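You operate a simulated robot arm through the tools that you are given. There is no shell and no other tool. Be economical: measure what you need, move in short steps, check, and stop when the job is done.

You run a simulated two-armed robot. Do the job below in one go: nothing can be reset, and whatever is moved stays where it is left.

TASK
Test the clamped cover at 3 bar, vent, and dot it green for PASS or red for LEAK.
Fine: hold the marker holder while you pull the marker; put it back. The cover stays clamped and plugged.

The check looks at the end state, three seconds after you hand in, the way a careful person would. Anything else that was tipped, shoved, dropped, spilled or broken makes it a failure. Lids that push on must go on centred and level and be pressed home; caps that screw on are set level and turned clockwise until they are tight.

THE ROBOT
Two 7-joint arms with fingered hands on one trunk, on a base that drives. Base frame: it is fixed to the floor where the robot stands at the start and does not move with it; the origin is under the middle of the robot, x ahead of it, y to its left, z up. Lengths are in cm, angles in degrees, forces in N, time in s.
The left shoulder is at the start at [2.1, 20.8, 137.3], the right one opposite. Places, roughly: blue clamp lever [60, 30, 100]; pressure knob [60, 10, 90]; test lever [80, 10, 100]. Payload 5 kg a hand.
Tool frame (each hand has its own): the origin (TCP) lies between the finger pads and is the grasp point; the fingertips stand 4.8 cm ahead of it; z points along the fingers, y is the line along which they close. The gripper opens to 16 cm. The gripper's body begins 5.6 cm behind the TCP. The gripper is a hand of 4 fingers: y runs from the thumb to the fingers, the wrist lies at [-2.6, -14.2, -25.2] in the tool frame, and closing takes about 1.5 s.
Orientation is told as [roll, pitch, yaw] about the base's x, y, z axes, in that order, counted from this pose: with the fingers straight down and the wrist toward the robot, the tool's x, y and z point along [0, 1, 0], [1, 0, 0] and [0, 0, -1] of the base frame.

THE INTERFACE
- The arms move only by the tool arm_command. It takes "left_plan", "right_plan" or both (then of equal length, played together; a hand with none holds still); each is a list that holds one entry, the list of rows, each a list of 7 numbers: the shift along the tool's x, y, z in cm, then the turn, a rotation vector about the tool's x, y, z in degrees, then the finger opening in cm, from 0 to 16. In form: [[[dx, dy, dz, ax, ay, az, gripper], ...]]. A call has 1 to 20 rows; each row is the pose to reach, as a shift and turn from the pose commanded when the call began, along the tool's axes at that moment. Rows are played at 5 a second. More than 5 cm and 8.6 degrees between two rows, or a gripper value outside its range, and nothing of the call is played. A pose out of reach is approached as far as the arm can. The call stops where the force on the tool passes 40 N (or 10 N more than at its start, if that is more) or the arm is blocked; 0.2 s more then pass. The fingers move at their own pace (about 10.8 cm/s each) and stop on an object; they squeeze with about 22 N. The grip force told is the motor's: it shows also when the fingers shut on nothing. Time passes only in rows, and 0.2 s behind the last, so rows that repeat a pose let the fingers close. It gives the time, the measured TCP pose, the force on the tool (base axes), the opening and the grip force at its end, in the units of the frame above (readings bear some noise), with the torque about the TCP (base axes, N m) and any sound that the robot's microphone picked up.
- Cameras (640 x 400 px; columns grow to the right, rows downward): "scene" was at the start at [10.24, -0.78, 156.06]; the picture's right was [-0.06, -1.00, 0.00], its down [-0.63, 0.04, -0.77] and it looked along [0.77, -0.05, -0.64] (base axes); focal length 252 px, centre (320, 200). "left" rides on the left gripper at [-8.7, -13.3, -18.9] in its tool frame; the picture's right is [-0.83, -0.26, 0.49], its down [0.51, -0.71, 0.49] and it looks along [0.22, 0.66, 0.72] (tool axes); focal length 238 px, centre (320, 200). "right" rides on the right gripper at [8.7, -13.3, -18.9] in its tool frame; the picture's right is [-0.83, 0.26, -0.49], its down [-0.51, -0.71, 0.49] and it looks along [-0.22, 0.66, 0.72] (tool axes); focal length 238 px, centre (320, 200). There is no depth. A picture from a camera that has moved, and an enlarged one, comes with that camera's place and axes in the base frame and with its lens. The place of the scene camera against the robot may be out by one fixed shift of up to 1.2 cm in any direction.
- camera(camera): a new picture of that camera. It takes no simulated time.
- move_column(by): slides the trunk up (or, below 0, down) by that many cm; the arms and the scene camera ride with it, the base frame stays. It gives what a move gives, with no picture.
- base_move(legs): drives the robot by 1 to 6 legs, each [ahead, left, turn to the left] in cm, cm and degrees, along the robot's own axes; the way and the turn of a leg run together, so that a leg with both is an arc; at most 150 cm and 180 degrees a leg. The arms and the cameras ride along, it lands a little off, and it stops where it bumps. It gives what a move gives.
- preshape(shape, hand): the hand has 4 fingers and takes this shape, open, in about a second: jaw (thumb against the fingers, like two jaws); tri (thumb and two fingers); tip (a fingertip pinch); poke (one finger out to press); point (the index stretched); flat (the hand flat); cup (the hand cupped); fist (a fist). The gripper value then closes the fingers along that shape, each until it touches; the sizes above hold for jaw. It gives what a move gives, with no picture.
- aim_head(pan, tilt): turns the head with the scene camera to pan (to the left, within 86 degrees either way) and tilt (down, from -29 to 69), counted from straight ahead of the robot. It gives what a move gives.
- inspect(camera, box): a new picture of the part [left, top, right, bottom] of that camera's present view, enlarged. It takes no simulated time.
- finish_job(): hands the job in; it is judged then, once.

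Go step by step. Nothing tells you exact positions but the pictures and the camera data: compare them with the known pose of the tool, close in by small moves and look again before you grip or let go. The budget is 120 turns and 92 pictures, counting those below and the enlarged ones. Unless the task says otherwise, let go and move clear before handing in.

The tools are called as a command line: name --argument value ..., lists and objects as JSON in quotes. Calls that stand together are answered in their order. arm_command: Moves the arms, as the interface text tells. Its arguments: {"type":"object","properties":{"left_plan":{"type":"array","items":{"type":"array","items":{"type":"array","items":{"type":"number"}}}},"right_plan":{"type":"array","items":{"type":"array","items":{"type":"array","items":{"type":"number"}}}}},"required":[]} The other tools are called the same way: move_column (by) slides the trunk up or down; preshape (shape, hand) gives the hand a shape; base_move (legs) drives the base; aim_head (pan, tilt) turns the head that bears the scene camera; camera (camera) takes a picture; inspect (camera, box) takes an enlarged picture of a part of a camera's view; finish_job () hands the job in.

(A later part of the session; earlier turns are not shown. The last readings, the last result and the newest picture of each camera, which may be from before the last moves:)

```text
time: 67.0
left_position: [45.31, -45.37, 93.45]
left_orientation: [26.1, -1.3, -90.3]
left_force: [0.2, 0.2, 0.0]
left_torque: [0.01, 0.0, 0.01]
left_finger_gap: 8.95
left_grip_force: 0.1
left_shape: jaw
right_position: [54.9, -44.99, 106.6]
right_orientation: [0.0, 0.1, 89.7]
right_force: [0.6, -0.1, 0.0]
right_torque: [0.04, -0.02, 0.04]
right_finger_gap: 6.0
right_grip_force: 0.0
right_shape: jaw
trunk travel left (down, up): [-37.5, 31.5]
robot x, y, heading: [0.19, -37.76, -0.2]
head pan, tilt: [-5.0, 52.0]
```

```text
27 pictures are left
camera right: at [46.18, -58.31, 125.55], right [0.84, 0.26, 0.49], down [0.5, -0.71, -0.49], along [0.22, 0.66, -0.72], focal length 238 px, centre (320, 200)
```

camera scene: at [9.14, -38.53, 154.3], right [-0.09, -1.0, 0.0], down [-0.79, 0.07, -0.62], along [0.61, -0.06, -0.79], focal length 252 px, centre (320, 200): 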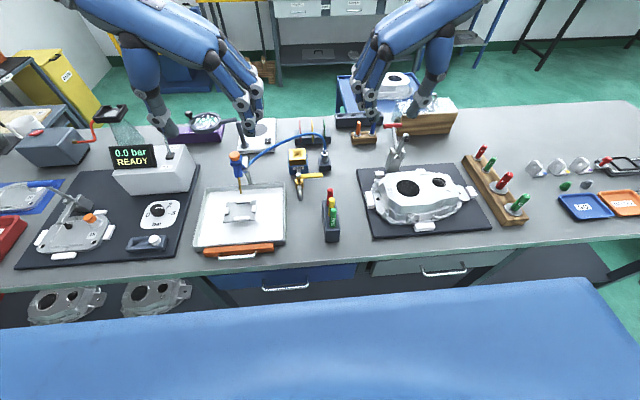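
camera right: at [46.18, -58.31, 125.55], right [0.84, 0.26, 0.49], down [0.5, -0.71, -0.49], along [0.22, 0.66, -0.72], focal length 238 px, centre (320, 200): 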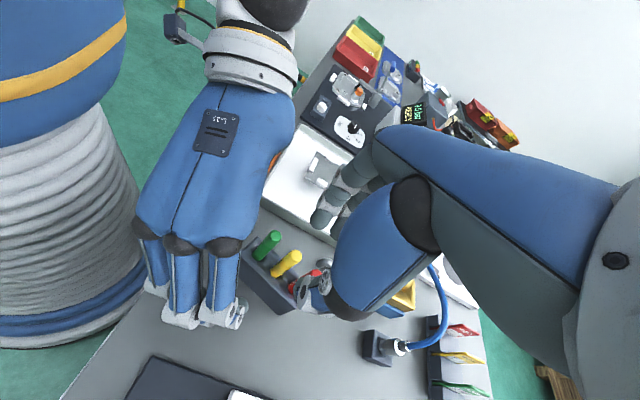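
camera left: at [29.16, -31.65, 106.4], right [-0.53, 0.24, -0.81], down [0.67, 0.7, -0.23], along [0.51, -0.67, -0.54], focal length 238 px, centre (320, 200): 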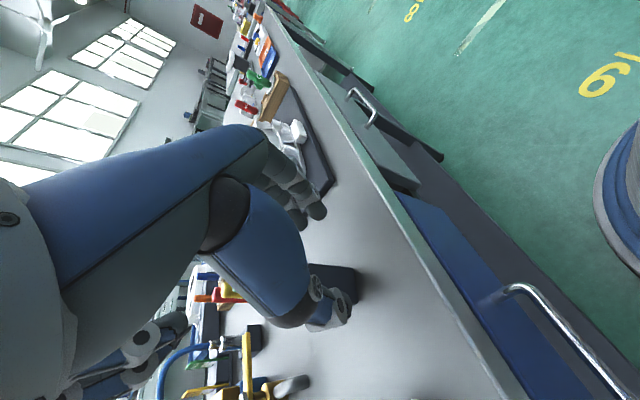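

The block is now turned about 17° and its near end sits at about [48.8, -41.9]. I'll lift the right hand away, then lift the left, yaw it by 17° to match, and come down over the near end.

arm_command --right_plan '[[[0, 0, -4, 0, 0, 0, 6], [0, -2, -8, 0, 0, 0, 6], [0, -6, -10, 0, 0, 0, 6], [0, -10, -12, 0, 0, 0, 6], [0, -14, -12, 0, 0, 0, 6]]]'

arm_command --left_plan '[[[1.75, 0, -3.6, 0, 0, 0, 9], [3.5, 0, -7.2, -2, 0, 4, 9], [4.8, -1.8, -6.6, -4.8, 0, 9.8, 8], [6.2, -3.65, -5.9, -7.6, 0, 15.5, 8], [6.2, -3.65, -5.9, -7.6, 0, 15.5, 8]]]'

inspect --camera "right" --box '[180, 170, 360, 320]'

```text
time: 68.2
left_position: [45.22, -45.36, 93.56]
left_orientation: [26.1, -1.2, -90.3]
left_force: [0.6, -0.7, -0.1]
left_torque: [0.11, 0.03, 0.01]
left_finger_gap: 8.94
left_grip_force: 0.1
left_shape: jaw
right_position: [55.05, -59.61, 118.72]
right_orientation: [0.0, -0.1, 89.8]
right_force: [-0.2, -0.9, -0.2]
right_torque: [0.12, 0.04, -0.02]
right_finger_gap: 5.98
right_grip_force: 0.0
right_shape: jaw
trunk travel left (down, up): [-37.5, 31.5]
robot x, y, heading: [0.15, -37.8, -0.1]
head pan, tilt: [-5.0, 52.0]
```

```text
time: 69.4
left_position: [48.24, -41.33, 101.12]
left_orientation: [26.4, -1.2, -107.5]
left_force: [0.1, -1.1, 0.3]
left_torque: [0.08, -0.02, 0.04]
left_finger_gap: 8.01
left_grip_force: 0.1
left_shape: jaw
right_position: [54.87, -59.62, 118.77]
right_orientation: [-0.1, -0.2, 89.7]
right_force: [-0.4, -0.8, -0.1]
right_torque: [0.11, -0.06, -0.03]
right_finger_gap: 5.94
right_grip_force: 0.2
right_shape: jaw
trunk travel left (down, up): [-37.5, 31.5]
robot x, y, heading: [-0.1, -37.44, -0.3]
head pan, tilt: [-5.0, 52.0]
```

```text
2.67 times, centred on (270, 245) of right
camera zoom: at [46.07, -72.83, 137.64], right [0.84, 0.25, 0.49], down [0.5, -0.71, -0.49], along [0.22, 0.66, -0.72], focal length 636 px, centre (453, 80)
```

zoom: 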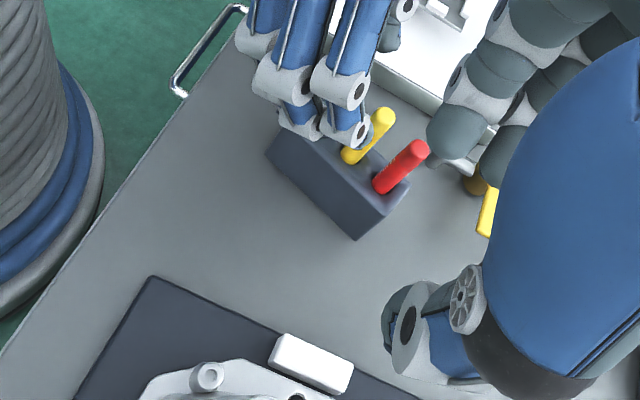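

The near end centre is at about [48.3, -42.7], so I'll shift 1.2 cm to the right and lower over it.

arm_command --left_plan '[[[0, 1.2, 0, 0, 0, 0, 8], [-1.1, 1.2, 2.3, 0, 0, 0, 8], [-2.2, 1.2, 4.6, 0, 0, 0, 8], [-3.3, 1.2, 6.8, 0, 0, 0, 8], [-3.3, 1.2, 6.8, 0, 0, 0, 8]]]'

inspect --camera "right" --box '[180, 150, 360, 300]'

```text
time: 70.6
left_position: [47.98, -42.73, 93.84]
left_orientation: [26.6, -1.4, -107.6]
left_force: [-0.6, 0.7, -1.1]
left_torque: [-0.01, -0.03, 0.0]
left_finger_gap: 8.0
left_grip_force: 0.1
left_shape: jaw
right_position: [54.87, -59.53, 118.78]
right_orientation: [0.0, 0.0, 89.8]
right_force: [0.3, -0.1, 0.7]
right_torque: [-0.05, -0.01, 0.01]
right_finger_gap: 5.98
right_grip_force: 0.0
right_shape: jaw
trunk travel left (down, up): [-37.5, 31.5]
robot x, y, heading: [0.07, -37.66, -0.5]
head pan, tilt: [-5.0, 52.0]
```

```text
2.67 times, centred on (270, 225) of right
camera zoom: at [46.1, -72.61, 137.69], right [0.84, 0.26, 0.49], down [0.5, -0.71, -0.49], along [0.22, 0.65, -0.72], focal length 636 px, centre (453, 133)
```

zoom: 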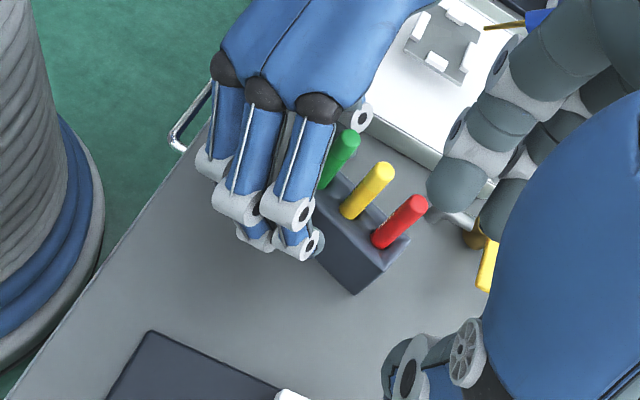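

The middle, ring and thumb now flank the block. I'll advance 1 cm along the block and close.

arm_command --left_plan '[[[0.9, 0, 0.44, 0, 0, 0, 8], [0.9, 0, 0.44, 0, 0, 0, 8], [0.9, 0, 0.44, 0, 0, 0, 5], [0.9, 0, 0.44, 0, 0, 0, 3], [0.9, 0, 0.44, 0, 0, 0, 2], [0.9, 0, 0.44, 0, 0, 0, 2], [0.9, 0, 0.44, 0, 0, 0, 2], [0.9, 0, 0.44, 0, 0, 0, 2]]]'

inspect --camera "right" --box '[180, 150, 360, 300]'

```text
time: 72.4
left_position: [49.05, -43.04, 93.63]
left_orientation: [26.5, -1.3, -107.5]
left_force: [-0.7, -0.1, -0.6]
left_torque: [-0.01, -0.02, 0.0]
left_finger_gap: 3.54
left_grip_force: 22.0
left_shape: jaw
right_position: [54.92, -59.45, 118.68]
right_orientation: [0.0, 0.0, 89.8]
right_force: [0.1, 0.8, 0.3]
right_torque: [-0.05, -0.01, -0.02]
right_finger_gap: 5.97
right_grip_force: 0.0
right_shape: jaw
trunk travel left (down, up): [-37.5, 31.5]
robot x, y, heading: [0.08, -37.6, -0.5]
head pan, tilt: [-5.0, 52.0]
```

```text
2.67 times, centred on (270, 225) of right
camera zoom: at [46.14, -72.67, 137.66], right [0.84, 0.26, 0.49], down [0.5, -0.71, -0.49], along [0.22, 0.66, -0.72], focal length 636 px, centre (453, 133)
```

zoom: 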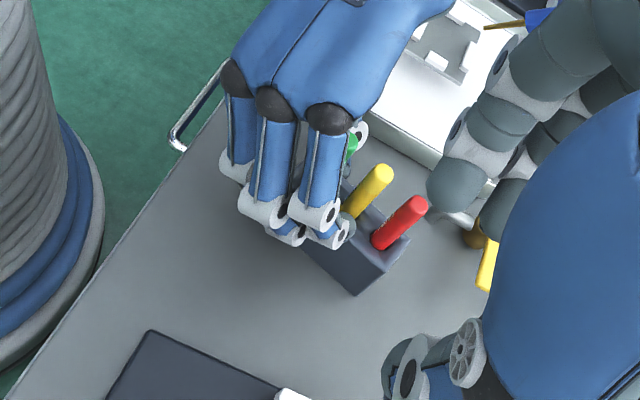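

The block is held firmly (gap 3.5 cm, 22 N). I'll slide and turn it back to its original place.

arm_command --left_plan '[[[-0.4, 0.64, -0.2, 1.3, 0, -2.7, 2], [-0.8, 1.29, -0.4, 2.6, 0, -5.4, 2], [-1.2, 1.93, -0.6, 4, 0, -8.1, 2], [-1.6, 2.58, -0.8, 5.3, 0, -10.8, 2], [-2.0, 3.22, -0.99, 6.6, 0, -13.5, 2], [-2.0, 3.22, -0.99, 6.6, 0, -13.5, 2]]]'

inspect --camera "right" --box '[180, 150, 360, 300]'

```text
time: 73.8
left_position: [45.92, -45.45, 93.89]
left_orientation: [26.2, -1.4, -92.4]
left_force: [-1.1, 0.7, -0.1]
left_torque: [-0.07, 0.08, -0.06]
left_finger_gap: 3.51
left_grip_force: 22.0
left_shape: jaw
right_position: [54.93, -59.36, 118.77]
right_orientation: [0.0, 0.1, 89.8]
right_force: [-0.4, 0.2, 1.0]
right_torque: [0.0, 0.0, 0.03]
right_finger_gap: 5.99
right_grip_force: 0.0
right_shape: jaw
trunk travel left (down, up): [-37.5, 31.5]
robot x, y, heading: [0.36, -37.43, -0.0]
head pan, tilt: [-5.0, 52.0]
```

```text
2.67 times, centred on (270, 225) of right
camera zoom: at [46.18, -72.62, 137.66], right [0.84, 0.26, 0.49], down [0.5, -0.71, -0.49], along [0.22, 0.66, -0.72], focal length 636 px, centre (453, 133)
```

zoom: 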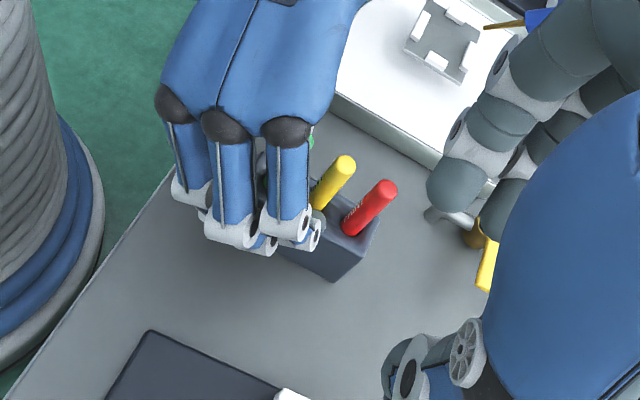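

The red marker is back at about [54.7, -45.2]. I'll bring the right hand over it and down.

arm_command --right_plan '[[[0, 4, 1, 0, 0, 0, 6], [0, 8, 3, 0, 0, 0, 6], [0, 12, 5, 0, 0, 0, 6], [0, 14.2, 8, 0, 0, 0, 6], [0, 14.2, 12, 0, 0, 0, 6], [0, 14.2, 15, 0, 0, 0, 6], [0, 14.2, 18, 0, 0, 0, 6], [0, 14.2, 20.5, 0, 0, 0, 6], [0, 14.2, 20.5, 0, 0, 0, 6]]]'

inspect --camera "right" --box '[220, 170, 400, 320]'

inspect --camera "scene" --box '[280, 140, 380, 230]'

```text
time: 75.8
left_position: [45.89, -45.59, 93.72]
left_orientation: [26.3, -1.3, -92.5]
left_force: [-0.5, 0.1, -0.5]
left_torque: [-0.02, 0.02, 0.04]
left_finger_gap: 3.5
left_grip_force: 22.0
left_shape: jaw
right_position: [55.1, -44.81, 98.12]
right_orientation: [0.0, 0.0, 89.8]
right_force: [0.0, -0.2, 0.8]
right_torque: [0.01, -0.04, -0.01]
right_finger_gap: 5.99
right_grip_force: 0.2
right_shape: jaw
trunk travel left (down, up): [-37.5, 31.5]
robot x, y, heading: [0.07, -37.68, -0.2]
head pan, tilt: [-5.0, 52.0]
```

```text
2.67 times, centred on (310, 245) of right
camera zoom: at [46.34, -57.96, 117.06], right [0.84, 0.26, 0.49], down [0.5, -0.71, -0.49], along [0.22, 0.66, -0.72], focal length 636 px, centre (347, 80)
```

zoom: 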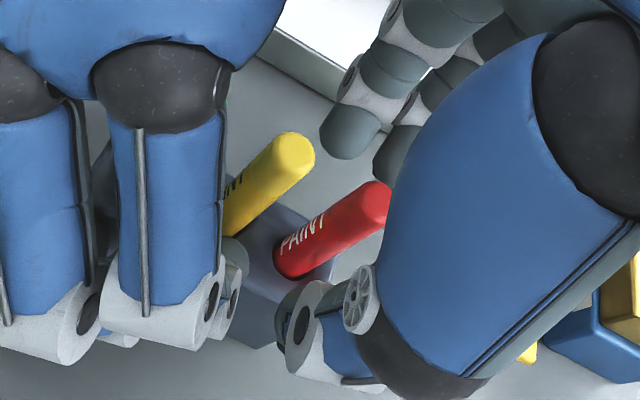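

```text
4.44 times, centred on (330, 185) of scene
camera zoom: at [9.13, -38.52, 154.3], right [-0.09, -1.0, 0.0], down [-0.79, 0.07, -0.62], along [0.61, -0.06, -0.79], focal length 1122 px, centre (276, 267)
```

zoom: 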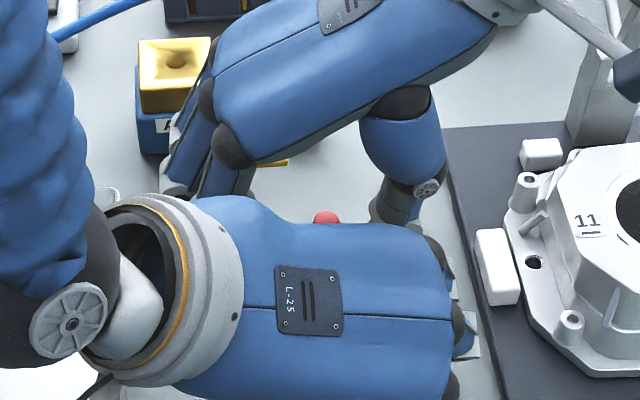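

The red marker lies between thumb and index, so I'll close on it.

arm_command --right_plan '[[[0, -0.3, 0, 0, 0, 0, 3], [0, -0.3, 0, 0, 0, 0, 1], [0, -0.3, 0, 0, 0, 0, 0], [0, -0.3, 0, 0, 0, 0, 0], [0, -0.3, 0, 0, 0, 0, 0], [0, -0.3, 0, 0, 0, 0, 0]]]'

inspect --camera "right" --box '[240, 200, 360, 300]'

```text
time: 77.2
left_position: [45.86, -45.55, 93.75]
left_orientation: [26.3, -1.3, -92.5]
left_force: [0.1, 1.8, 0.4]
left_torque: [-0.05, -0.03, 0.16]
left_finger_gap: 3.52
left_grip_force: 22.3
left_shape: jaw
right_position: [55.09, -45.12, 98.11]
right_orientation: [0.0, 0.0, 89.7]
right_force: [-0.9, -1.8, 0.4]
right_torque: [-0.06, -0.01, 0.04]
right_finger_gap: 0.21
right_grip_force: 22.1
right_shape: jaw
trunk travel left (down, up): [-37.5, 31.5]
robot x, y, heading: [-0.21, -37.6, -0.3]
head pan, tilt: [-5.0, 52.0]
```

```text
4.00 times, centred on (300, 250) of right
camera zoom: at [46.34, -58.38, 117.11], right [0.84, 0.26, 0.49], down [0.5, -0.71, -0.49], along [0.22, 0.66, -0.72], focal length 953 px, centre (400, 0)
```

zoom: 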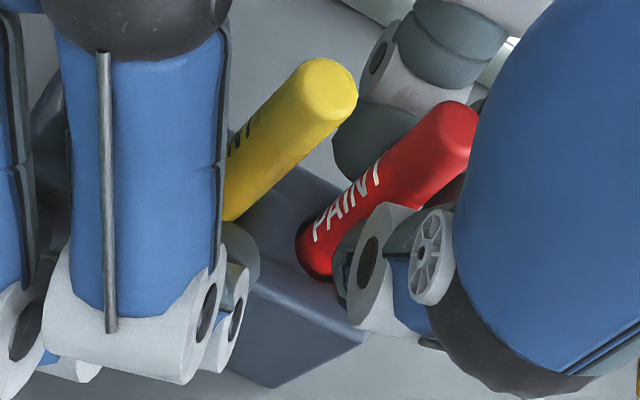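

The thumb closed slightly beyond the marker. I'll open, shift 0.9 cm back towards the robot and close again.

arm_command --right_plan '[[[0, 0, 0, 0, 0, 0, 5], [0, 0, 0, 0, 0, 0, 5], [0, 0, 0, 0, 0, 0, 5], [0.9, 0.1, 0.2, 0, 0, 0, 5], [0.9, 0.1, 0.2, 0, 0, 0, 5], [0.9, 0.1, 0.2, 0, 0, 0, 2], [0.9, 0.1, 0.2, 0, 0, 0, 0], [0.9, 0.1, 0.2, 0, 0, 0, 0], [0.9, 0.1, 0.2, 0, 0, 0, 0], [0.9, 0.1, 0.2, 0, 0, 0, 0]]]'

inspect --camera "right" --box '[240, 200, 360, 300]'

```text
time: 79.4
left_position: [45.71, -45.57, 93.78]
left_orientation: [26.2, -1.2, -92.6]
left_force: [-0.3, 1.9, 1.2]
left_torque: [0.01, -0.01, 0.16]
left_finger_gap: 3.51
left_grip_force: 22.7
left_shape: jaw
right_position: [54.15, -45.03, 98.04]
right_orientation: [0.0, 0.1, 89.7]
right_force: [0.4, -2.8, -0.1]
right_torque: [-0.07, -0.03, 0.0]
right_finger_gap: 0.23
right_grip_force: 21.8
right_shape: jaw
trunk travel left (down, up): [-37.5, 31.5]
robot x, y, heading: [-0.13, -37.55, -0.2]
head pan, tilt: [-5.0, 52.0]
```

```text
4.00 times, centred on (300, 250) of right
camera zoom: at [45.46, -58.39, 116.95], right [0.84, 0.26, 0.49], down [0.5, -0.71, -0.49], along [0.22, 0.66, -0.72], focal length 953 px, centre (400, 0)
```

zoom: 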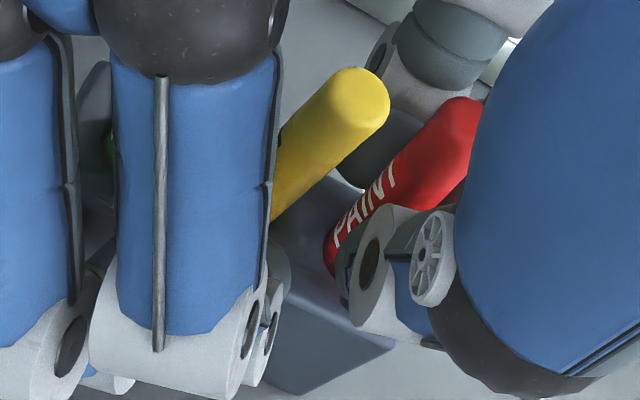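

The thumb now covers more of the marker and there is contact. I'll try a short 1.5 cm pull while the left hand holds the block.

arm_command --right_plan '[[[0, 0, -0.5, 0, 0, 0, 0], [0, 0, -1.0, 0, 0, 0, 0], [0, 0, -1.5, 0, 0, 0, 0], [0, 0, -1.5, 0, 0, 0, 0]]]'

inspect --camera "right" --box '[240, 200, 360, 300]'

```text
time: 80.4
left_position: [45.81, -45.42, 93.79]
left_orientation: [26.2, -1.4, -92.5]
left_force: [-0.1, 1.0, 0.3]
left_torque: [0.03, 0.01, 0.08]
left_finger_gap: 3.53
left_grip_force: 21.8
left_shape: jaw
right_position: [54.3, -45.02, 99.48]
right_orientation: [-0.1, 0.0, 89.8]
right_force: [-0.3, -0.3, 0.2]
right_torque: [-0.01, 0.06, 0.01]
right_finger_gap: 0.2
right_grip_force: 22.1
right_shape: jaw
trunk travel left (down, up): [-37.5, 31.5]
robot x, y, heading: [-0.05, -37.56, -0.1]
head pan, tilt: [-5.0, 52.0]
```

```text
4.00 times, centred on (300, 250) of right
camera zoom: at [45.55, -58.25, 118.4], right [0.84, 0.26, 0.49], down [0.5, -0.71, -0.49], along [0.22, 0.66, -0.72], focal length 953 px, centre (400, 0)
```

zoom: 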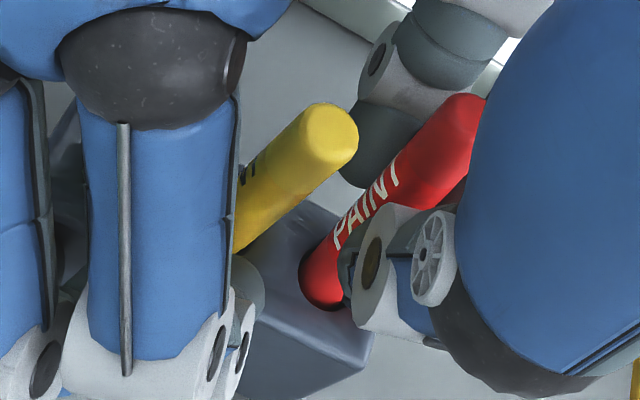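

The red marker rises with the hand while the block stays put. I'll continue the pull straight up.

arm_command --right_plan '[[[0, 0, -1.5, 0, 0, 0, 0], [0, 0, -3, 0, 0, 0, 0], [0, 0, -4.5, 0, 0, 0, 0], [0, 0, -6, 0, 0, 0, 0], [0, 0, -8, 0, 0, 0, 0], [0, 0, -11, 0, 0, 0, 0], [0, 0, -14, 0, 0, 0, 0], [0, 0, -14, 0, 0, 0, 0]]]'

inspect --camera "scene" --box '[260, 110, 400, 250]'

```text
time: 82.2
left_position: [45.85, -45.5, 93.77]
left_orientation: [26.1, -1.3, -92.5]
left_force: [0.3, 0.8, -0.3]
left_torque: [0.03, 0.06, -0.01]
left_finger_gap: 3.51
left_grip_force: 21.8
left_shape: jaw
right_position: [54.32, -45.19, 113.18]
right_orientation: [0.0, 0.0, 89.9]
right_force: [0.4, -0.7, -0.2]
right_torque: [0.02, 0.04, -0.03]
right_finger_gap: 0.21
right_grip_force: 22.3
right_shape: jaw
trunk travel left (down, up): [-37.5, 31.5]
robot x, y, heading: [-0.15, -37.89, -0.3]
head pan, tilt: [-5.0, 52.0]
```

```text
2.86 times, centred on (330, 180) of scene
camera zoom: at [9.21, -38.54, 154.29], right [-0.09, -1.0, 0.0], down [-0.79, 0.07, -0.61], along [0.61, -0.06, -0.79], focal length 721 px, centre (291, 257)
```

zoom: 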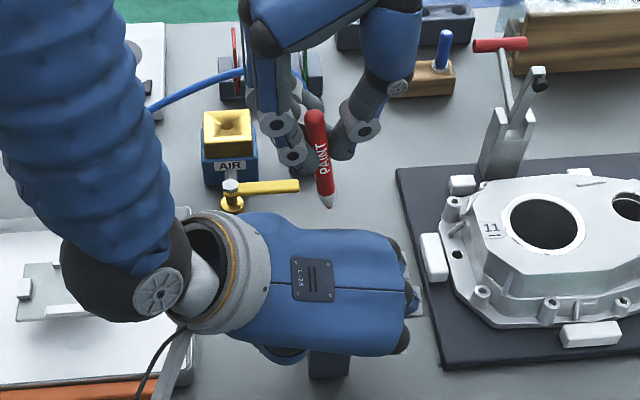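

The red marker is out, tip down and white, about 12 cm long with slight tilt. I'll raise the right hand, then release the block with the left hand and back it out along its fingers.

arm_command --right_plan '[[[0, -1, -3, 0, 0, 0, 0], [0, -2, -6, 0, 0, 0, 0], [0, -3, -9, 0, 0, 0, 0], [0, -3, -9, 0, 0, 0, 0]]]'

arm_command --left_plan '[[[0, 0, 0, 0, 0, 0, 5], [0, 0, 0, 0, 0, 0, 8], [0, 0, 0, 0, 0, 0, 8], [0, 0, 0, 0, 0, 0, 8], [0, 0, -2, 0, 0, 0, 8], [0, 0, -4, 0, 0, 0, 8], [0, 0, -7, 0, 0, 0, 8], [0, 0, -10, 0, 0, 0, 8], [0, 0, -14, 0, 0, 0, 8], [0, 0, -18, 0, 0, 0, 8], [0, -4, -22, 0, -8, 0, 8], [0, -8, -25, 0, -16, 0, 8], [0, -12, -27, 0, -25, 0, 8]]]'

inspect --camera "scene" --box '[260, 110, 400, 250]'

```text
time: 83.2
left_position: [45.84, -45.49, 93.88]
left_orientation: [26.1, -1.4, -92.5]
left_force: [0.1, 1.0, 0.1]
left_torque: [-0.01, 0.05, -0.05]
left_finger_gap: 3.53
left_grip_force: 21.9
left_shape: jaw
right_position: [54.25, -48.37, 122.56]
right_orientation: [0.0, 0.1, 89.7]
right_force: [0.3, 0.0, -0.5]
right_torque: [-0.01, 0.04, 0.01]
right_finger_gap: 0.18
right_grip_force: 22.3
right_shape: jaw
trunk travel left (down, up): [-37.5, 31.5]
robot x, y, heading: [0.14, -37.58, -0.2]
head pan, tilt: [-5.0, 52.0]
```

```text
refused: row 11 steps farther than a row can; nothing moved
```

```text
2.86 times, centred on (330, 180) of scene
camera zoom: at [9.23, -38.5, 154.29], right [-0.09, -1.0, 0.0], down [-0.79, 0.07, -0.61], along [0.61, -0.06, -0.79], focal length 721 px, centre (291, 257)
```

zoom: 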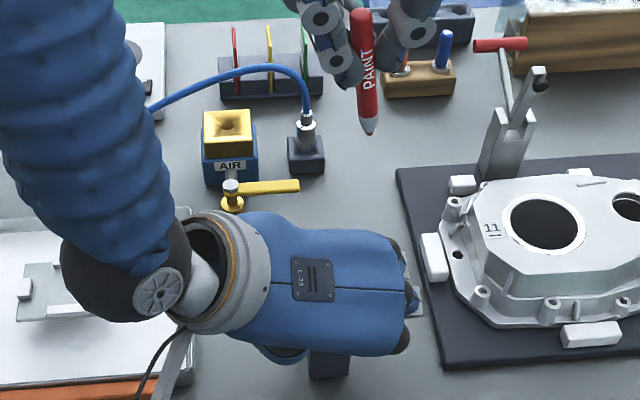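

A step was too long and the call was refused. I'll resend with smaller ones.

arm_command --left_plan '[[[0, 0, 0, 0, 0, 0, 5], [0, 0, 0, 0, 0, 0, 8], [0, 0, 0, 0, 0, 0, 8], [0, 0, 0, 0, 0, 0, 8], [0, 0, -2, 0, 0, 0, 8], [0, 0, -4, 0, 0, 0, 8], [0, 0, -7, 0, 0, 0, 8], [0, 0, -10, 0, 0, 0, 8], [0, 0, -13, 0, 0, 0, 8], [0, 0, -16, 0, 0, 0, 8], [0, 0, -19, 0, 0, 0, 8], [0, -3, -21, 0, -8, 0, 8], [0, -6, -23, 0, -16, 0, 8], [0, -9, -25, 0, -24, 0, 8], [0, -12, -27, 0, -25, 0, 8], [0, -15, -29, 0, -25, 0, 8]]]'

inspect --camera "scene" --box '[260, 110, 400, 250]'

```text
time: 86.6
left_position: [33.64, -29.13, 119.35]
left_orientation: [1.2, -1.4, -92.6]
left_force: [-0.4, 0.7, -0.4]
left_torque: [-0.04, -0.06, 0.0]
left_finger_gap: 7.97
left_grip_force: 0.1
left_shape: jaw
right_position: [54.02, -48.37, 122.66]
right_orientation: [-0.1, 0.0, 89.8]
right_force: [-1.2, 0.8, 0.4]
right_torque: [0.02, -0.08, -0.02]
right_finger_gap: 0.18
right_grip_force: 22.0
right_shape: jaw
trunk travel left (down, up): [-37.5, 31.5]
robot x, y, heading: [-0.25, -37.65, -0.2]
head pan, tilt: [-5.0, 52.0]
```

```text
2.86 times, centred on (330, 180) of scene
camera zoom: at [8.99, -38.48, 154.31], right [-0.09, -1.0, 0.0], down [-0.78, 0.07, -0.62], along [0.61, -0.06, -0.79], focal length 721 px, centre (291, 257)
```

zoom: 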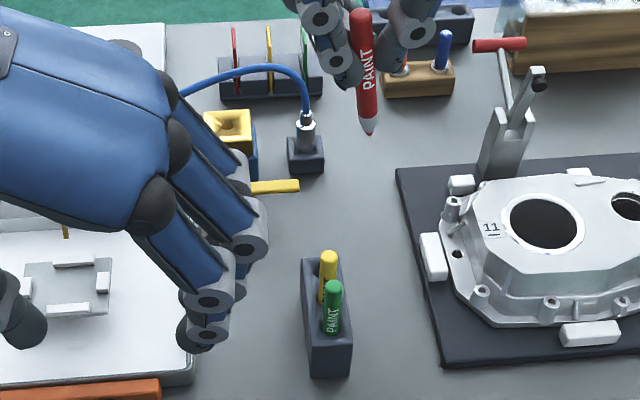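

The block stands upright in its original place with yellow and green in it. Now I'll drive left 72 cm to the clamped cover, marker held high.

base_move --legs '[[0, 72, 0]]'

aim_head --pan 0 --tilt 52

inspect --camera "scene" --box '[240, 60, 480, 260]'

```text
time: 90.5
left_position: [32.81, 43.41, 119.33]
left_orientation: [1.1, -1.3, -91.0]
left_force: [0.4, 1.0, 0.4]
left_torque: [-0.03, -0.01, 0.0]
left_finger_gap: 7.98
left_grip_force: 0.1
left_shape: jaw
right_position: [53.79, 24.83, 122.44]
right_orientation: [0.0, 0.0, 91.3]
right_force: [-0.4, 0.3, -0.1]
right_torque: [-0.03, 0.02, 0.01]
right_finger_gap: 0.21
right_grip_force: 21.8
right_shape: jaw
trunk travel left (down, up): [-37.5, 31.5]
robot x, y, heading: [-0.62, 34.38, 1.1]
head pan, tilt: [-5.0, 52.0]
```

```text
time: 91.1
left_position: [32.74, 43.36, 119.46]
left_orientation: [1.1, -1.4, -91.0]
left_force: [0.6, 0.4, -0.6]
left_torque: [-0.01, 0.0, 0.04]
left_finger_gap: 7.97
left_grip_force: 0.0
left_shape: jaw
right_position: [53.75, 24.84, 122.54]
right_orientation: [0.0, 0.0, 91.3]
right_force: [-0.8, -0.8, -0.9]
right_torque: [-0.01, 0.0, 0.02]
right_finger_gap: 0.19
right_grip_force: 22.4
right_shape: jaw
trunk travel left (down, up): [-37.5, 31.5]
robot x, y, heading: [-0.63, 33.91, 1.4]
head pan, tilt: [0.0, 52.0]
```

```text
2.00 times, centred on (360, 160) of scene
camera zoom: at [8.48, 34.14, 154.3], right [0.02, -1.0, 0.0], down [-0.79, -0.02, -0.62], along [0.62, 0.01, -0.79], focal length 505 px, centre (240, 280)
```

zoom: 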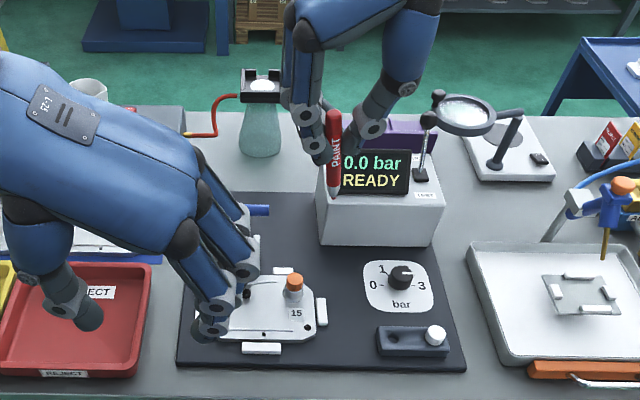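

The marker hand is beside the cover. The free spot for the dot is about [50.2, 29.8] on the cover's front half, away from the plug, clamp and label. I'll move the left hand clear and hover the tip above that spot.

arm_command --left_plan '[[[2, -1, -2, 0, 0, 0, 8], [2, -4, -4, 0, 0, 0, 8], [2, -7, -6, 0, 0, 0, 8], [2, -10, -6, 0, 0, 0, 8], [2, -12, -6, 0, 0, 0, 8], [2, -12, -6, 0, 0, 0, 8], [2, -12, -6, 0, 0, 0, 8], [2, -12, -6, 0, 0, 0, 8], [2, -12, -6, 0, 0, 0, 8]]]' --right_plan '[[[0, 0, 0, 0, 0, 0, 0], [0, 0, 0, 0, 0, 0, 0], [1, 1.5, 3, 0, 0, 0, 0], [2, 3, 6, 0, 0, 0, 0], [3, 4.5, 9, 0, 0, 0, 0], [3.8, 5.7, 12, 0, 0, 0, 0], [3.8, 5.7, 15, 0, 0, 0, 0], [3.8, 5.7, 18, 0, 0, 0, 0], [3.8, 5.7, 18, 0, 0, 0, 0]]]'

inspect --camera "scene" --box '[290, 120, 450, 250]'

inspect --camera "right" --box '[200, 180, 380, 330]'

```text
time: 93.1
left_position: [34.66, 55.65, 125.34]
left_orientation: [1.1, -1.3, -91.0]
left_force: [-0.8, 0.5, -0.7]
left_torque: [-0.01, -0.04, 0.0]
left_finger_gap: 7.98
left_grip_force: 0.0
left_shape: jaw
right_position: [50.04, 30.64, 104.57]
right_orientation: [0.0, 0.0, 91.2]
right_force: [-0.2, -0.4, -0.1]
right_torque: [0.02, -0.07, 0.01]
right_finger_gap: 0.21
right_grip_force: 22.3
right_shape: jaw
trunk travel left (down, up): [-37.5, 31.5]
robot x, y, heading: [-0.37, 34.19, 1.1]
head pan, tilt: [0.0, 52.0]
```

```text
3.08 times, centred on (370, 185) of scene
camera zoom: at [8.39, 34.14, 154.31], right [0.02, -1.0, 0.0], down [-0.79, -0.02, -0.62], along [0.62, 0.01, -0.79], focal length 777 px, centre (166, 246)
```

zoom: 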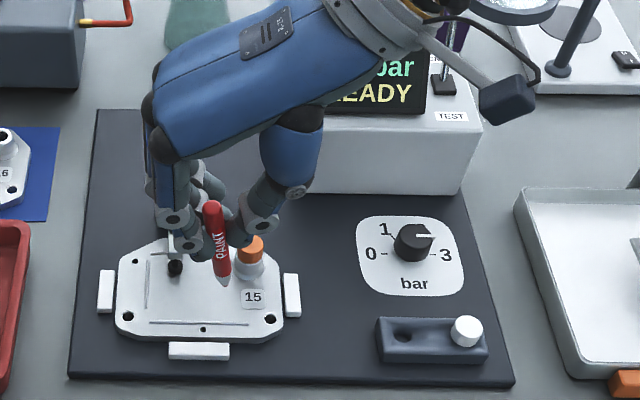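

```text
2.67 times, centred on (290, 255) of right
camera zoom: at [41.66, 17.15, 123.45], right [0.83, 0.28, 0.49], down [0.52, -0.7, -0.49], along [0.2, 0.66, -0.72], focal length 636 px, centre (400, 53)
```

zoom: 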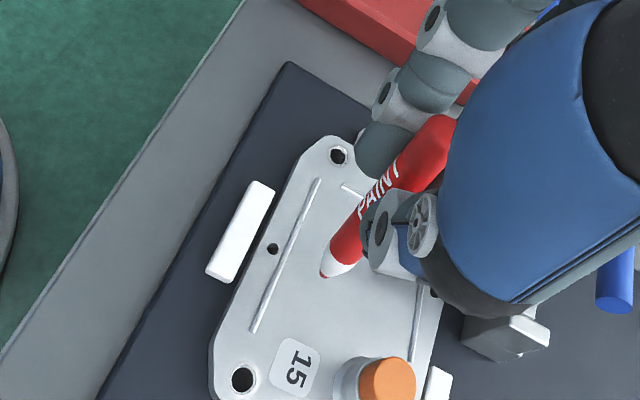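

The tip hovers near [51, 29.8], about 4 cm above the cover. I'll shift slightly away from the clamp arm and lower gently.

arm_command --right_plan '[[[0.3, -0.8, 0.8, 0, 0, 0, 0], [0.3, -0.8, 1.6, 0, 0, 0, 0], [0.3, -0.8, 2.4, 0, 0, 0, 0], [0.3, -0.8, 3.0, 0, 0, 0, 0], [0.3, -0.8, 3.4, 0, 0, 0, 0], [0.3, -0.8, 3.7, 0, 0, 0, 0], [0.3, -0.8, 3.7, 0, 0, 0, 0]]]'

inspect --camera "right" --box '[240, 220, 340, 300]'

```text
time: 94.7
left_position: [34.72, 55.74, 125.23]
left_orientation: [1.1, -1.3, -91.0]
left_force: [0.8, 0.1, -0.4]
left_torque: [-0.01, 0.04, 0.02]
left_finger_gap: 8.01
left_grip_force: 0.0
left_shape: jaw
right_position: [49.76, 29.61, 100.71]
right_orientation: [0.0, 0.0, 91.3]
right_force: [-1.2, -0.7, -0.5]
right_torque: [-0.02, -0.02, 0.02]
right_finger_gap: 0.21
right_grip_force: 21.3
right_shape: jaw
trunk travel left (down, up): [-37.5, 31.5]
robot x, y, heading: [-0.53, 33.96, 1.3]
head pan, tilt: [0.0, 52.0]
```

```text
5.00 times, centred on (290, 260) of right
camera zoom: at [41.33, 16.22, 119.7], right [0.83, 0.28, 0.49], down [0.52, -0.7, -0.49], along [0.2, 0.66, -0.72], focal length 1192 px, centre (470, -100)
```

zoom: 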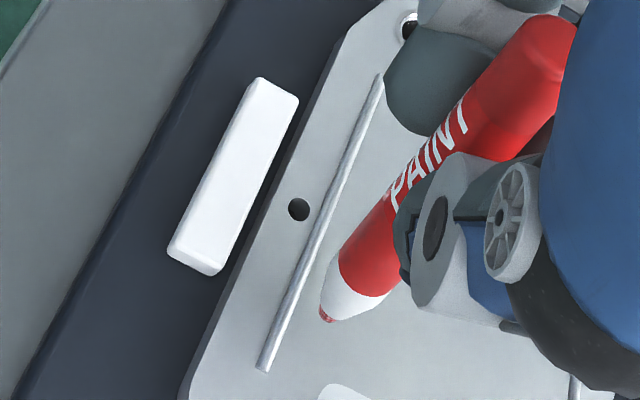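

The tip is close above the plate. I'll lower in small increments while watching the force.

arm_command --right_plan '[[[0, 0, 0.2, 0, 0, 0, 0], [0, 0, 0.4, 0, 0, 0, 0], [0, 0, 0.6, 0, 0, 0, 0], [0, 0, 0.6, 0, 0, 0, 0]]]'

```text
time: 95.7
left_position: [34.76, 55.6, 125.19]
left_orientation: [1.2, -1.4, -91.0]
left_force: [0.6, -0.4, -0.2]
left_torque: [0.01, 0.01, -0.01]
left_finger_gap: 8.01
left_grip_force: 0.0
left_shape: jaw
right_position: [49.55, 29.66, 100.24]
right_orientation: [0.0, 0.0, 91.4]
right_force: [1.0, -0.8, -1.1]
right_torque: [0.03, 0.04, 0.01]
right_finger_gap: 0.18
right_grip_force: 21.8
right_shape: jaw
trunk travel left (down, up): [-37.5, 31.5]
robot x, y, heading: [-0.89, 34.45, 1.1]
head pan, tilt: [0.0, 52.0]
```

arm_command --right_plan '[[[0, 0, 0.2, 0, 0, 0, 0], [0, 0, 0.4, 0, 0, 0, 0], [0, 0, 0.6, 0, 0, 0, 0], [0, 0, 0.6, 0, 0, 0, 0]]]'

```text
time: 96.7
left_position: [34.73, 55.65, 125.22]
left_orientation: [1.2, -1.5, -91.0]
left_force: [-0.4, 0.2, -0.5]
left_torque: [0.01, 0.0, -0.01]
left_finger_gap: 8.0
left_grip_force: 0.0
left_shape: jaw
right_position: [49.67, 29.46, 99.58]
right_orientation: [0.0, 0.0, 91.3]
right_force: [0.4, -0.6, -0.3]
right_torque: [0.0, 0.0, -0.01]
right_finger_gap: 0.22
right_grip_force: 21.6
right_shape: jaw
trunk travel left (down, up): [-37.5, 31.5]
robot x, y, heading: [-0.72, 34.2, 1.3]
head pan, tilt: [0.0, 52.0]
```

There is still no contact, so I'll lower another 0.6 cm.

arm_command --right_plan '[[[0, 0, 0.2, 0, 0, 0, 0], [0, 0, 0.4, 0, 0, 0, 0], [0, 0, 0.6, 0, 0, 0, 0], [0, 0, 0.6, 0, 0, 0, 0]]]'

inspect --camera "right" --box '[240, 220, 340, 300]'

```text
time: 97.7
left_position: [34.68, 55.65, 125.29]
left_orientation: [1.3, -1.3, -91.0]
left_force: [1.0, 0.0, -0.2]
left_torque: [0.02, 0.01, 0.0]
left_finger_gap: 8.03
left_grip_force: 0.1
left_shape: jaw
right_position: [49.61, 29.66, 99.17]
right_orientation: [-0.1, -0.1, 91.3]
right_force: [-2.8, 2.9, 24.6]
right_torque: [0.13, 0.09, -0.01]
right_finger_gap: 0.29
right_grip_force: 21.7
right_shape: jaw
trunk travel left (down, up): [-37.5, 31.5]
robot x, y, heading: [-0.55, 33.92, 1.5]
head pan, tilt: [0.0, 52.0]
```

```text
5.00 times, centred on (290, 260) of right
camera zoom: at [41.08, 16.27, 118.14], right [0.83, 0.28, 0.49], down [0.52, -0.7, -0.49], along [0.21, 0.66, -0.72], focal length 1192 px, centre (470, -100)
```

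zoom: 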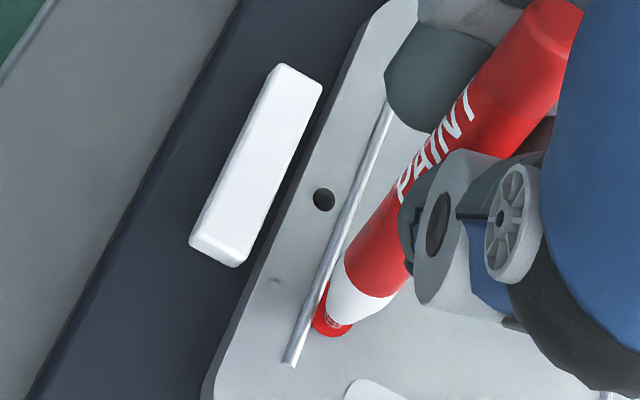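

A red dot is on the cover. I'll lift straight up and drive back to the marker holder.

arm_command --right_plan '[[[0, 0, -1, 0, 0, 0, 0], [0, 0, -3, 0, 0, 0, 0], [0, 0, -7, 0, 0, 0, 0], [0, 0, -11, 0, 0, 0, 0], [0, -3, -15, 0, 0, 0, 0], [-2, -6, -18, 0, 0, 0, 0], [-4, -6, -22, 0, 0, 0, 0], [-4, -6, -22, 0, 0, 0, 0]]]'

inspect --camera "scene" --box '[300, 160, 400, 250]'

base_move --legs '[[0.7, -71.5, -1.4]]'

inspect --camera "right" --box '[160, 180, 400, 380]'

```text
time: 99.5
left_position: [34.8, 55.46, 125.15]
left_orientation: [1.1, -1.3, -91.0]
left_force: [0.6, -1.3, -0.7]
left_torque: [0.07, 0.01, -0.03]
left_finger_gap: 7.99
left_grip_force: 0.1
left_shape: jaw
right_position: [53.5, 23.45, 121.22]
right_orientation: [0.1, -0.1, 91.1]
right_force: [-0.5, -0.3, -0.6]
right_torque: [0.09, 0.07, -0.04]
right_finger_gap: 0.26
right_grip_force: 21.5
right_shape: jaw
trunk travel left (down, up): [-37.5, 31.5]
robot x, y, heading: [-0.46, 34.43, 1.2]
head pan, tilt: [0.0, 52.0]
```

```text
4.44 times, centred on (350, 205) of scene
camera zoom: at [8.48, 34.0, 154.29], right [0.02, -1.0, 0.0], down [-0.79, -0.02, -0.62], along [0.62, 0.01, -0.79], focal length 1122 px, centre (187, 178)
```

zoom: 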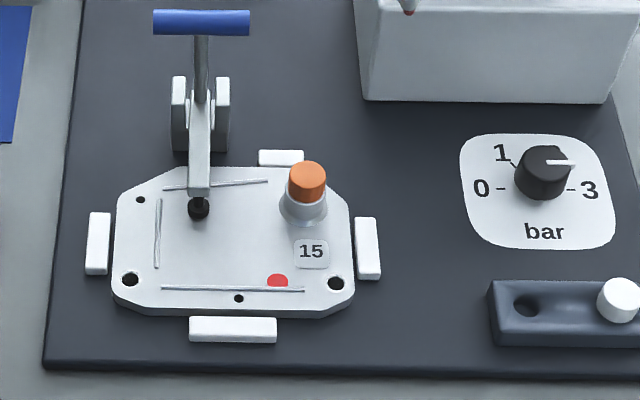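

```text
time: 103.4
left_position: [36.65, -14.94, 125.28]
left_orientation: [1.2, -1.3, -92.3]
left_force: [0.0, -1.1, 0.1]
left_torque: [0.05, -0.02, 0.03]
left_finger_gap: 7.98
left_grip_force: 0.1
left_shape: jaw
right_position: [54.65, -47.27, 121.18]
right_orientation: [0.0, 0.0, 89.8]
right_force: [-0.6, -0.6, 0.2]
right_torque: [0.03, -0.01, -0.01]
right_finger_gap: 0.24
right_grip_force: 22.4
right_shape: jaw
trunk travel left (down, up): [-37.5, 31.5]
robot x, y, heading: [0.98, -35.56, -0.0]
head pan, tilt: [0.0, 52.0]
```

```text
2.00 times, centred on (280, 280) of right
camera zoom: at [45.95, -60.52, 140.11], right [0.84, 0.26, 0.49], down [0.5, -0.71, -0.49], along [0.22, 0.66, -0.72], focal length 477 px, centre (400, 40)
```

zoom: 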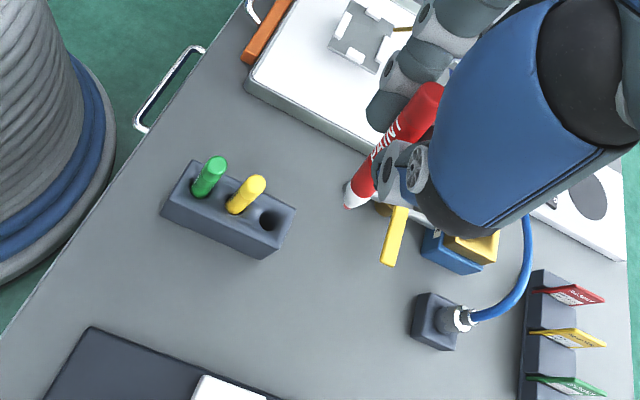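

The red dot sits cleanly on the cover, clamp and plug untouched. The empty hole is about [54.4, -45.3]; the marker leans in the grip, so I'll measure its tilt from the head camera.

inspect --camera "scene" --box '[280, 90, 400, 230]'

```text
2.86 times, centred on (340, 160) of scene
camera zoom: at [9.89, -35.76, 154.3], right [0.0, -1.0, 0.0], down [-0.79, 0.0, -0.62], along [0.62, 0.0, -0.79], focal length 721 px, centre (263, 314)
```

zoom: 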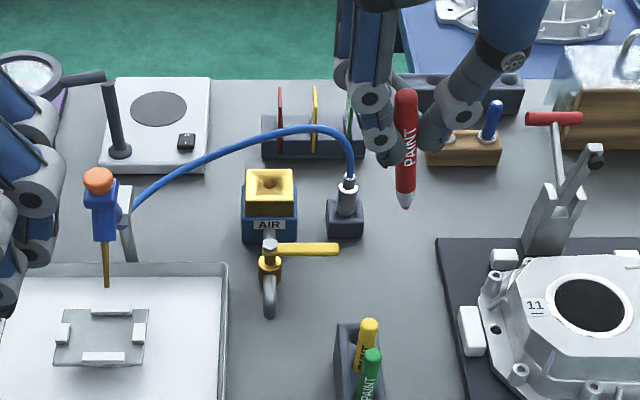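

Combining both cameras, the marker leans about 10° in y (tip to the right), with the tip near [55.4, -47.7, 110]. I'll roll the hand 10° to make it vertical, shift over the hole and lower to just above it.

arm_command --right_plan '[[[0.3, 0.2, 0, -5, 0, 0, 0], [0.6, 0.4, 1, -10, 0, 0, 0], [1.0, 0.5, 4, -10, 0, 0, 0], [1.0, 0.5, 8, -10, 0, 0, 0], [1.0, 0.5, 11, -10, 0, 0, 0], [1.0, 0.5, 13.5, -10, 0, 0, 0], [1.0, 0.5, 15, -10, 0, 0, 0], [1.0, 0.5, 15, -10, 0, 0, 0]]]'

inspect --camera "scene" --box '[310, 150, 390, 240]'

inspect --camera "right" --box '[220, 200, 360, 310]'

```text
time: 105.2
left_position: [36.59, -14.77, 125.2]
left_orientation: [1.2, -1.4, -92.4]
left_force: [-1.0, 0.4, -0.2]
left_torque: [-0.02, -0.01, -0.01]
left_finger_gap: 7.97
left_grip_force: 0.1
left_shape: jaw
right_position: [53.47, -46.73, 106.24]
right_orientation: [0.0, -10.0, 89.9]
right_force: [0.1, -1.1, 0.0]
right_torque: [-0.03, 0.0, -0.03]
right_finger_gap: 0.25
right_grip_force: 22.1
right_shape: jaw
trunk travel left (down, up): [-37.5, 31.5]
robot x, y, heading: [0.65, -35.32, -0.1]
head pan, tilt: [0.0, 52.0]
```

```text
4.44 times, centred on (350, 195) of scene
camera zoom: at [9.86, -35.7, 154.3], right [0.0, -1.0, 0.0], down [-0.79, 0.0, -0.62], along [0.62, 0.0, -0.79], focal length 1122 px, centre (187, 222)
```

zoom: 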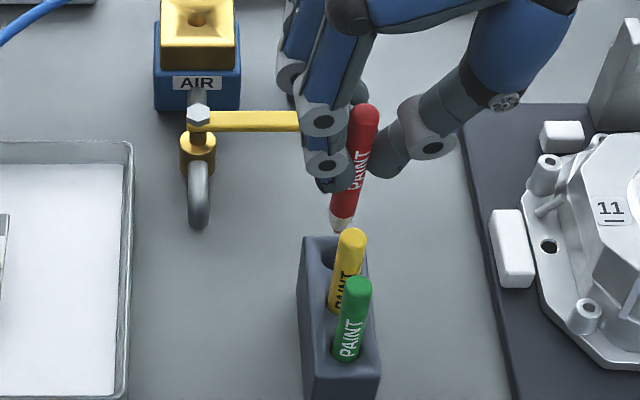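

```text
3.64 times, centred on (290, 255) of right
camera zoom: at [44.91, -63.06, 122.66], right [0.83, 0.17, 0.52], down [0.5, -0.61, -0.61], along [0.22, 0.77, -0.6], focal length 867 px, centre (429, 0)
```

zoom: 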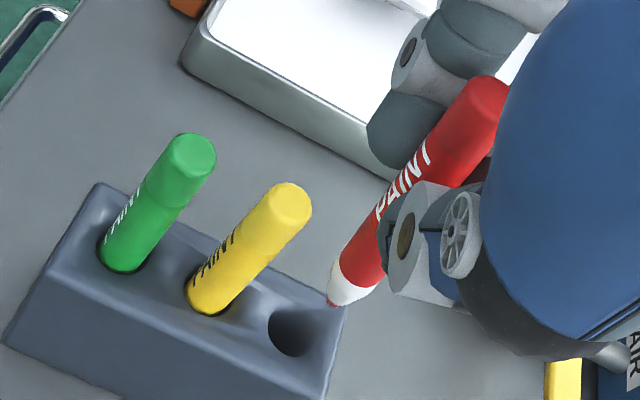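

The marker is now near vertical; the tip is about [54.9, -45.3, 94.2] and the hole [54.4, -45.5]. I'll correct a 3° lean in x, shift slightly and lower just into the hole.

arm_command --right_plan '[[[0, -0.2, 0, 0, 1.5, 0, 0], [0, -0.2, 0, 0, 3, 0, 0], [0, -0.37, 1, 0, 3, 0, 0], [0, -0.54, 2, 0, 3, 0, 0], [0, -0.65, 2.6, 0, 3, 0, 0], [0, -0.72, 3.0, 0, 3, 0, 0], [0, -0.72, 3.0, 0, 3, 0, 0]]]'

inspect --camera "right" --box '[220, 200, 360, 310]'

```text
time: 106.8
left_position: [36.78, -14.93, 125.16]
left_orientation: [1.2, -1.4, -92.4]
left_force: [0.2, -0.1, 0.1]
left_torque: [-0.03, 0.01, 0.04]
left_finger_gap: 7.99
left_grip_force: 0.0
left_shape: jaw
right_position: [53.79, -46.85, 103.16]
right_orientation: [2.9, -10.0, 89.9]
right_force: [0.5, 0.0, -0.7]
right_torque: [-0.01, -0.02, -0.04]
right_finger_gap: 0.26
right_grip_force: 21.8
right_shape: jaw
trunk travel left (down, up): [-37.5, 31.5]
robot x, y, heading: [0.67, -35.28, 0.0]
head pan, tilt: [0.0, 52.0]
```

```text
3.64 times, centred on (290, 255) of right
camera zoom: at [46.02, -63.28, 119.87], right [0.86, 0.18, 0.48], down [0.48, -0.61, -0.63], along [0.18, 0.77, -0.61], focal length 867 px, centre (429, 0)
```

zoom: 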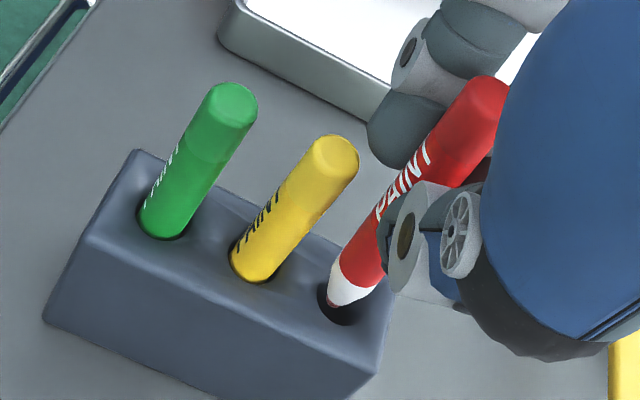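

The tip is just in the hole mouth, upright. I'll shift 0.2 cm and push it down into the holder.

arm_command --right_plan '[[[-0.25, -0.17, 1, 0, 0, 0, 0], [-0.3, -0.35, 2, 0, 0, 0, 0], [-0.35, -0.52, 3, 0, 0, 0, 0], [-0.41, -0.7, 4, 0, 0, 0, 0], [-0.46, -0.87, 4.8, 0, 0, 0, 0], [-0.46, -0.87, 4.8, 0, 0, 0, 0]]]'

inspect --camera "right" --box '[220, 200, 360, 310]'

```text
time: 108.2
left_position: [36.62, -14.88, 125.23]
left_orientation: [1.2, -1.4, -92.4]
left_force: [0.1, 0.2, 0.5]
left_torque: [-0.02, 0.01, 0.01]
left_finger_gap: 7.98
left_grip_force: 0.1
left_shape: jaw
right_position: [53.84, -47.02, 98.29]
right_orientation: [2.9, -10.0, 89.9]
right_force: [0.3, -0.2, 0.1]
right_torque: [0.0, 0.0, 0.01]
right_finger_gap: 0.26
right_grip_force: 22.2
right_shape: jaw
trunk travel left (down, up): [-37.5, 31.5]
robot x, y, heading: [0.79, -35.23, -0.1]
head pan, tilt: [0.0, 52.0]
```

```text
3.64 times, centred on (290, 255) of right
camera zoom: at [46.16, -63.42, 114.98], right [0.86, 0.18, 0.48], down [0.48, -0.61, -0.63], along [0.18, 0.77, -0.61], focal length 867 px, centre (429, 0)
```

zoom: 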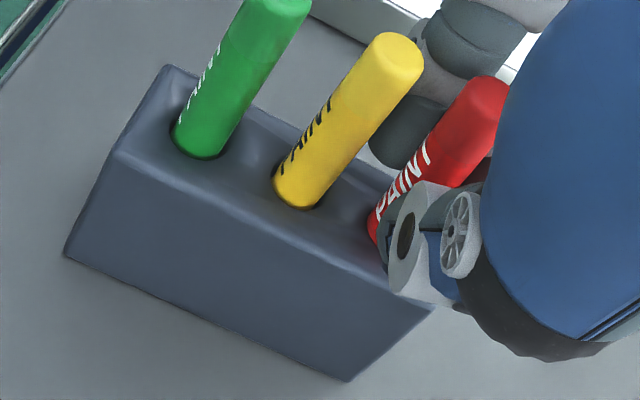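

The marker is mostly in. I'll press it gently down the last bit to its seat.

arm_command --right_plan '[[[-0.02, -0.05, 0.3, 0, 0, 0, 0], [-0.03, -0.1, 0.6, 0, 0, 0, 0], [-0.04, -0.15, 0.9, 0, 0, 0, 0], [-0.04, -0.15, 0.9, 0, 0, 0, 0]]]'

```text
time: 109.2
left_position: [36.56, -14.93, 125.28]
left_orientation: [1.1, -1.4, -92.4]
left_force: [0.6, 0.2, 0.6]
left_torque: [-0.02, 0.03, 0.03]
left_finger_gap: 7.99
left_grip_force: 0.0
left_shape: jaw
right_position: [53.92, -46.79, 97.62]
right_orientation: [3.0, -10.0, 89.8]
right_force: [-0.7, 0.3, 26.1]
right_torque: [0.21, 0.08, -0.03]
right_finger_gap: 0.35
right_grip_force: 21.5
right_shape: jaw
trunk travel left (down, up): [-37.5, 31.5]
robot x, y, heading: [0.61, -35.6, 0.2]
head pan, tilt: [0.0, 52.0]
```

The marker is seated (26 N of reaction). I'll open the hand and rise straight up.

arm_command --right_plan '[[[0, 0, 0, 0, 0, 0, 3], [0, 0, 0, 0, 0, 0, 5], [0, 0, 0, 0, 0, 0, 5], [0, 0, 0, 0, 0, 0, 5], [0.08, 0.26, -1.5, 0, 0, 0, 5], [0.15, 0.52, -3, 0, 0, 0, 5], [0.25, 0.87, -5, 0, 0, 0, 5], [0.4, 1.4, -8, 0, 0, 0, 5], [0.6, 2.1, -12, 0, 0, 0, 5], [0.6, -1, -16, 0, 0, 0, 5], [0.6, -5, -18, 0, 0, 0, 5]]]'

inspect --camera "scene" --box '[280, 130, 420, 250]'

```text
refused: row 10 steps farther than a row can; nothing moved
```

```text
3.33 times, centred on (350, 190) of scene
camera zoom: at [9.73, -35.69, 154.33], right [0.0, -1.0, 0.0], down [-0.79, 0.0, -0.62], along [0.62, 0.0, -0.79], focal length 841 px, centre (220, 233)
```

zoom: 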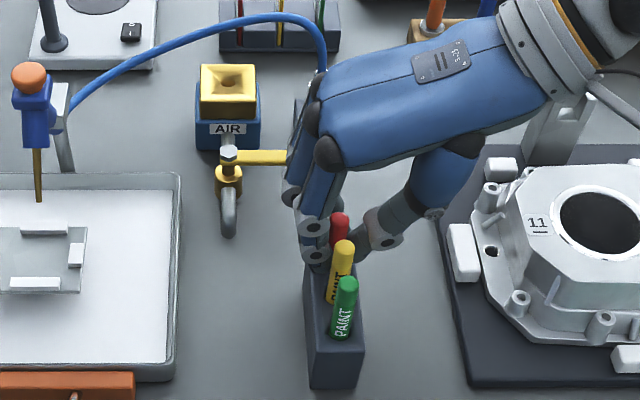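

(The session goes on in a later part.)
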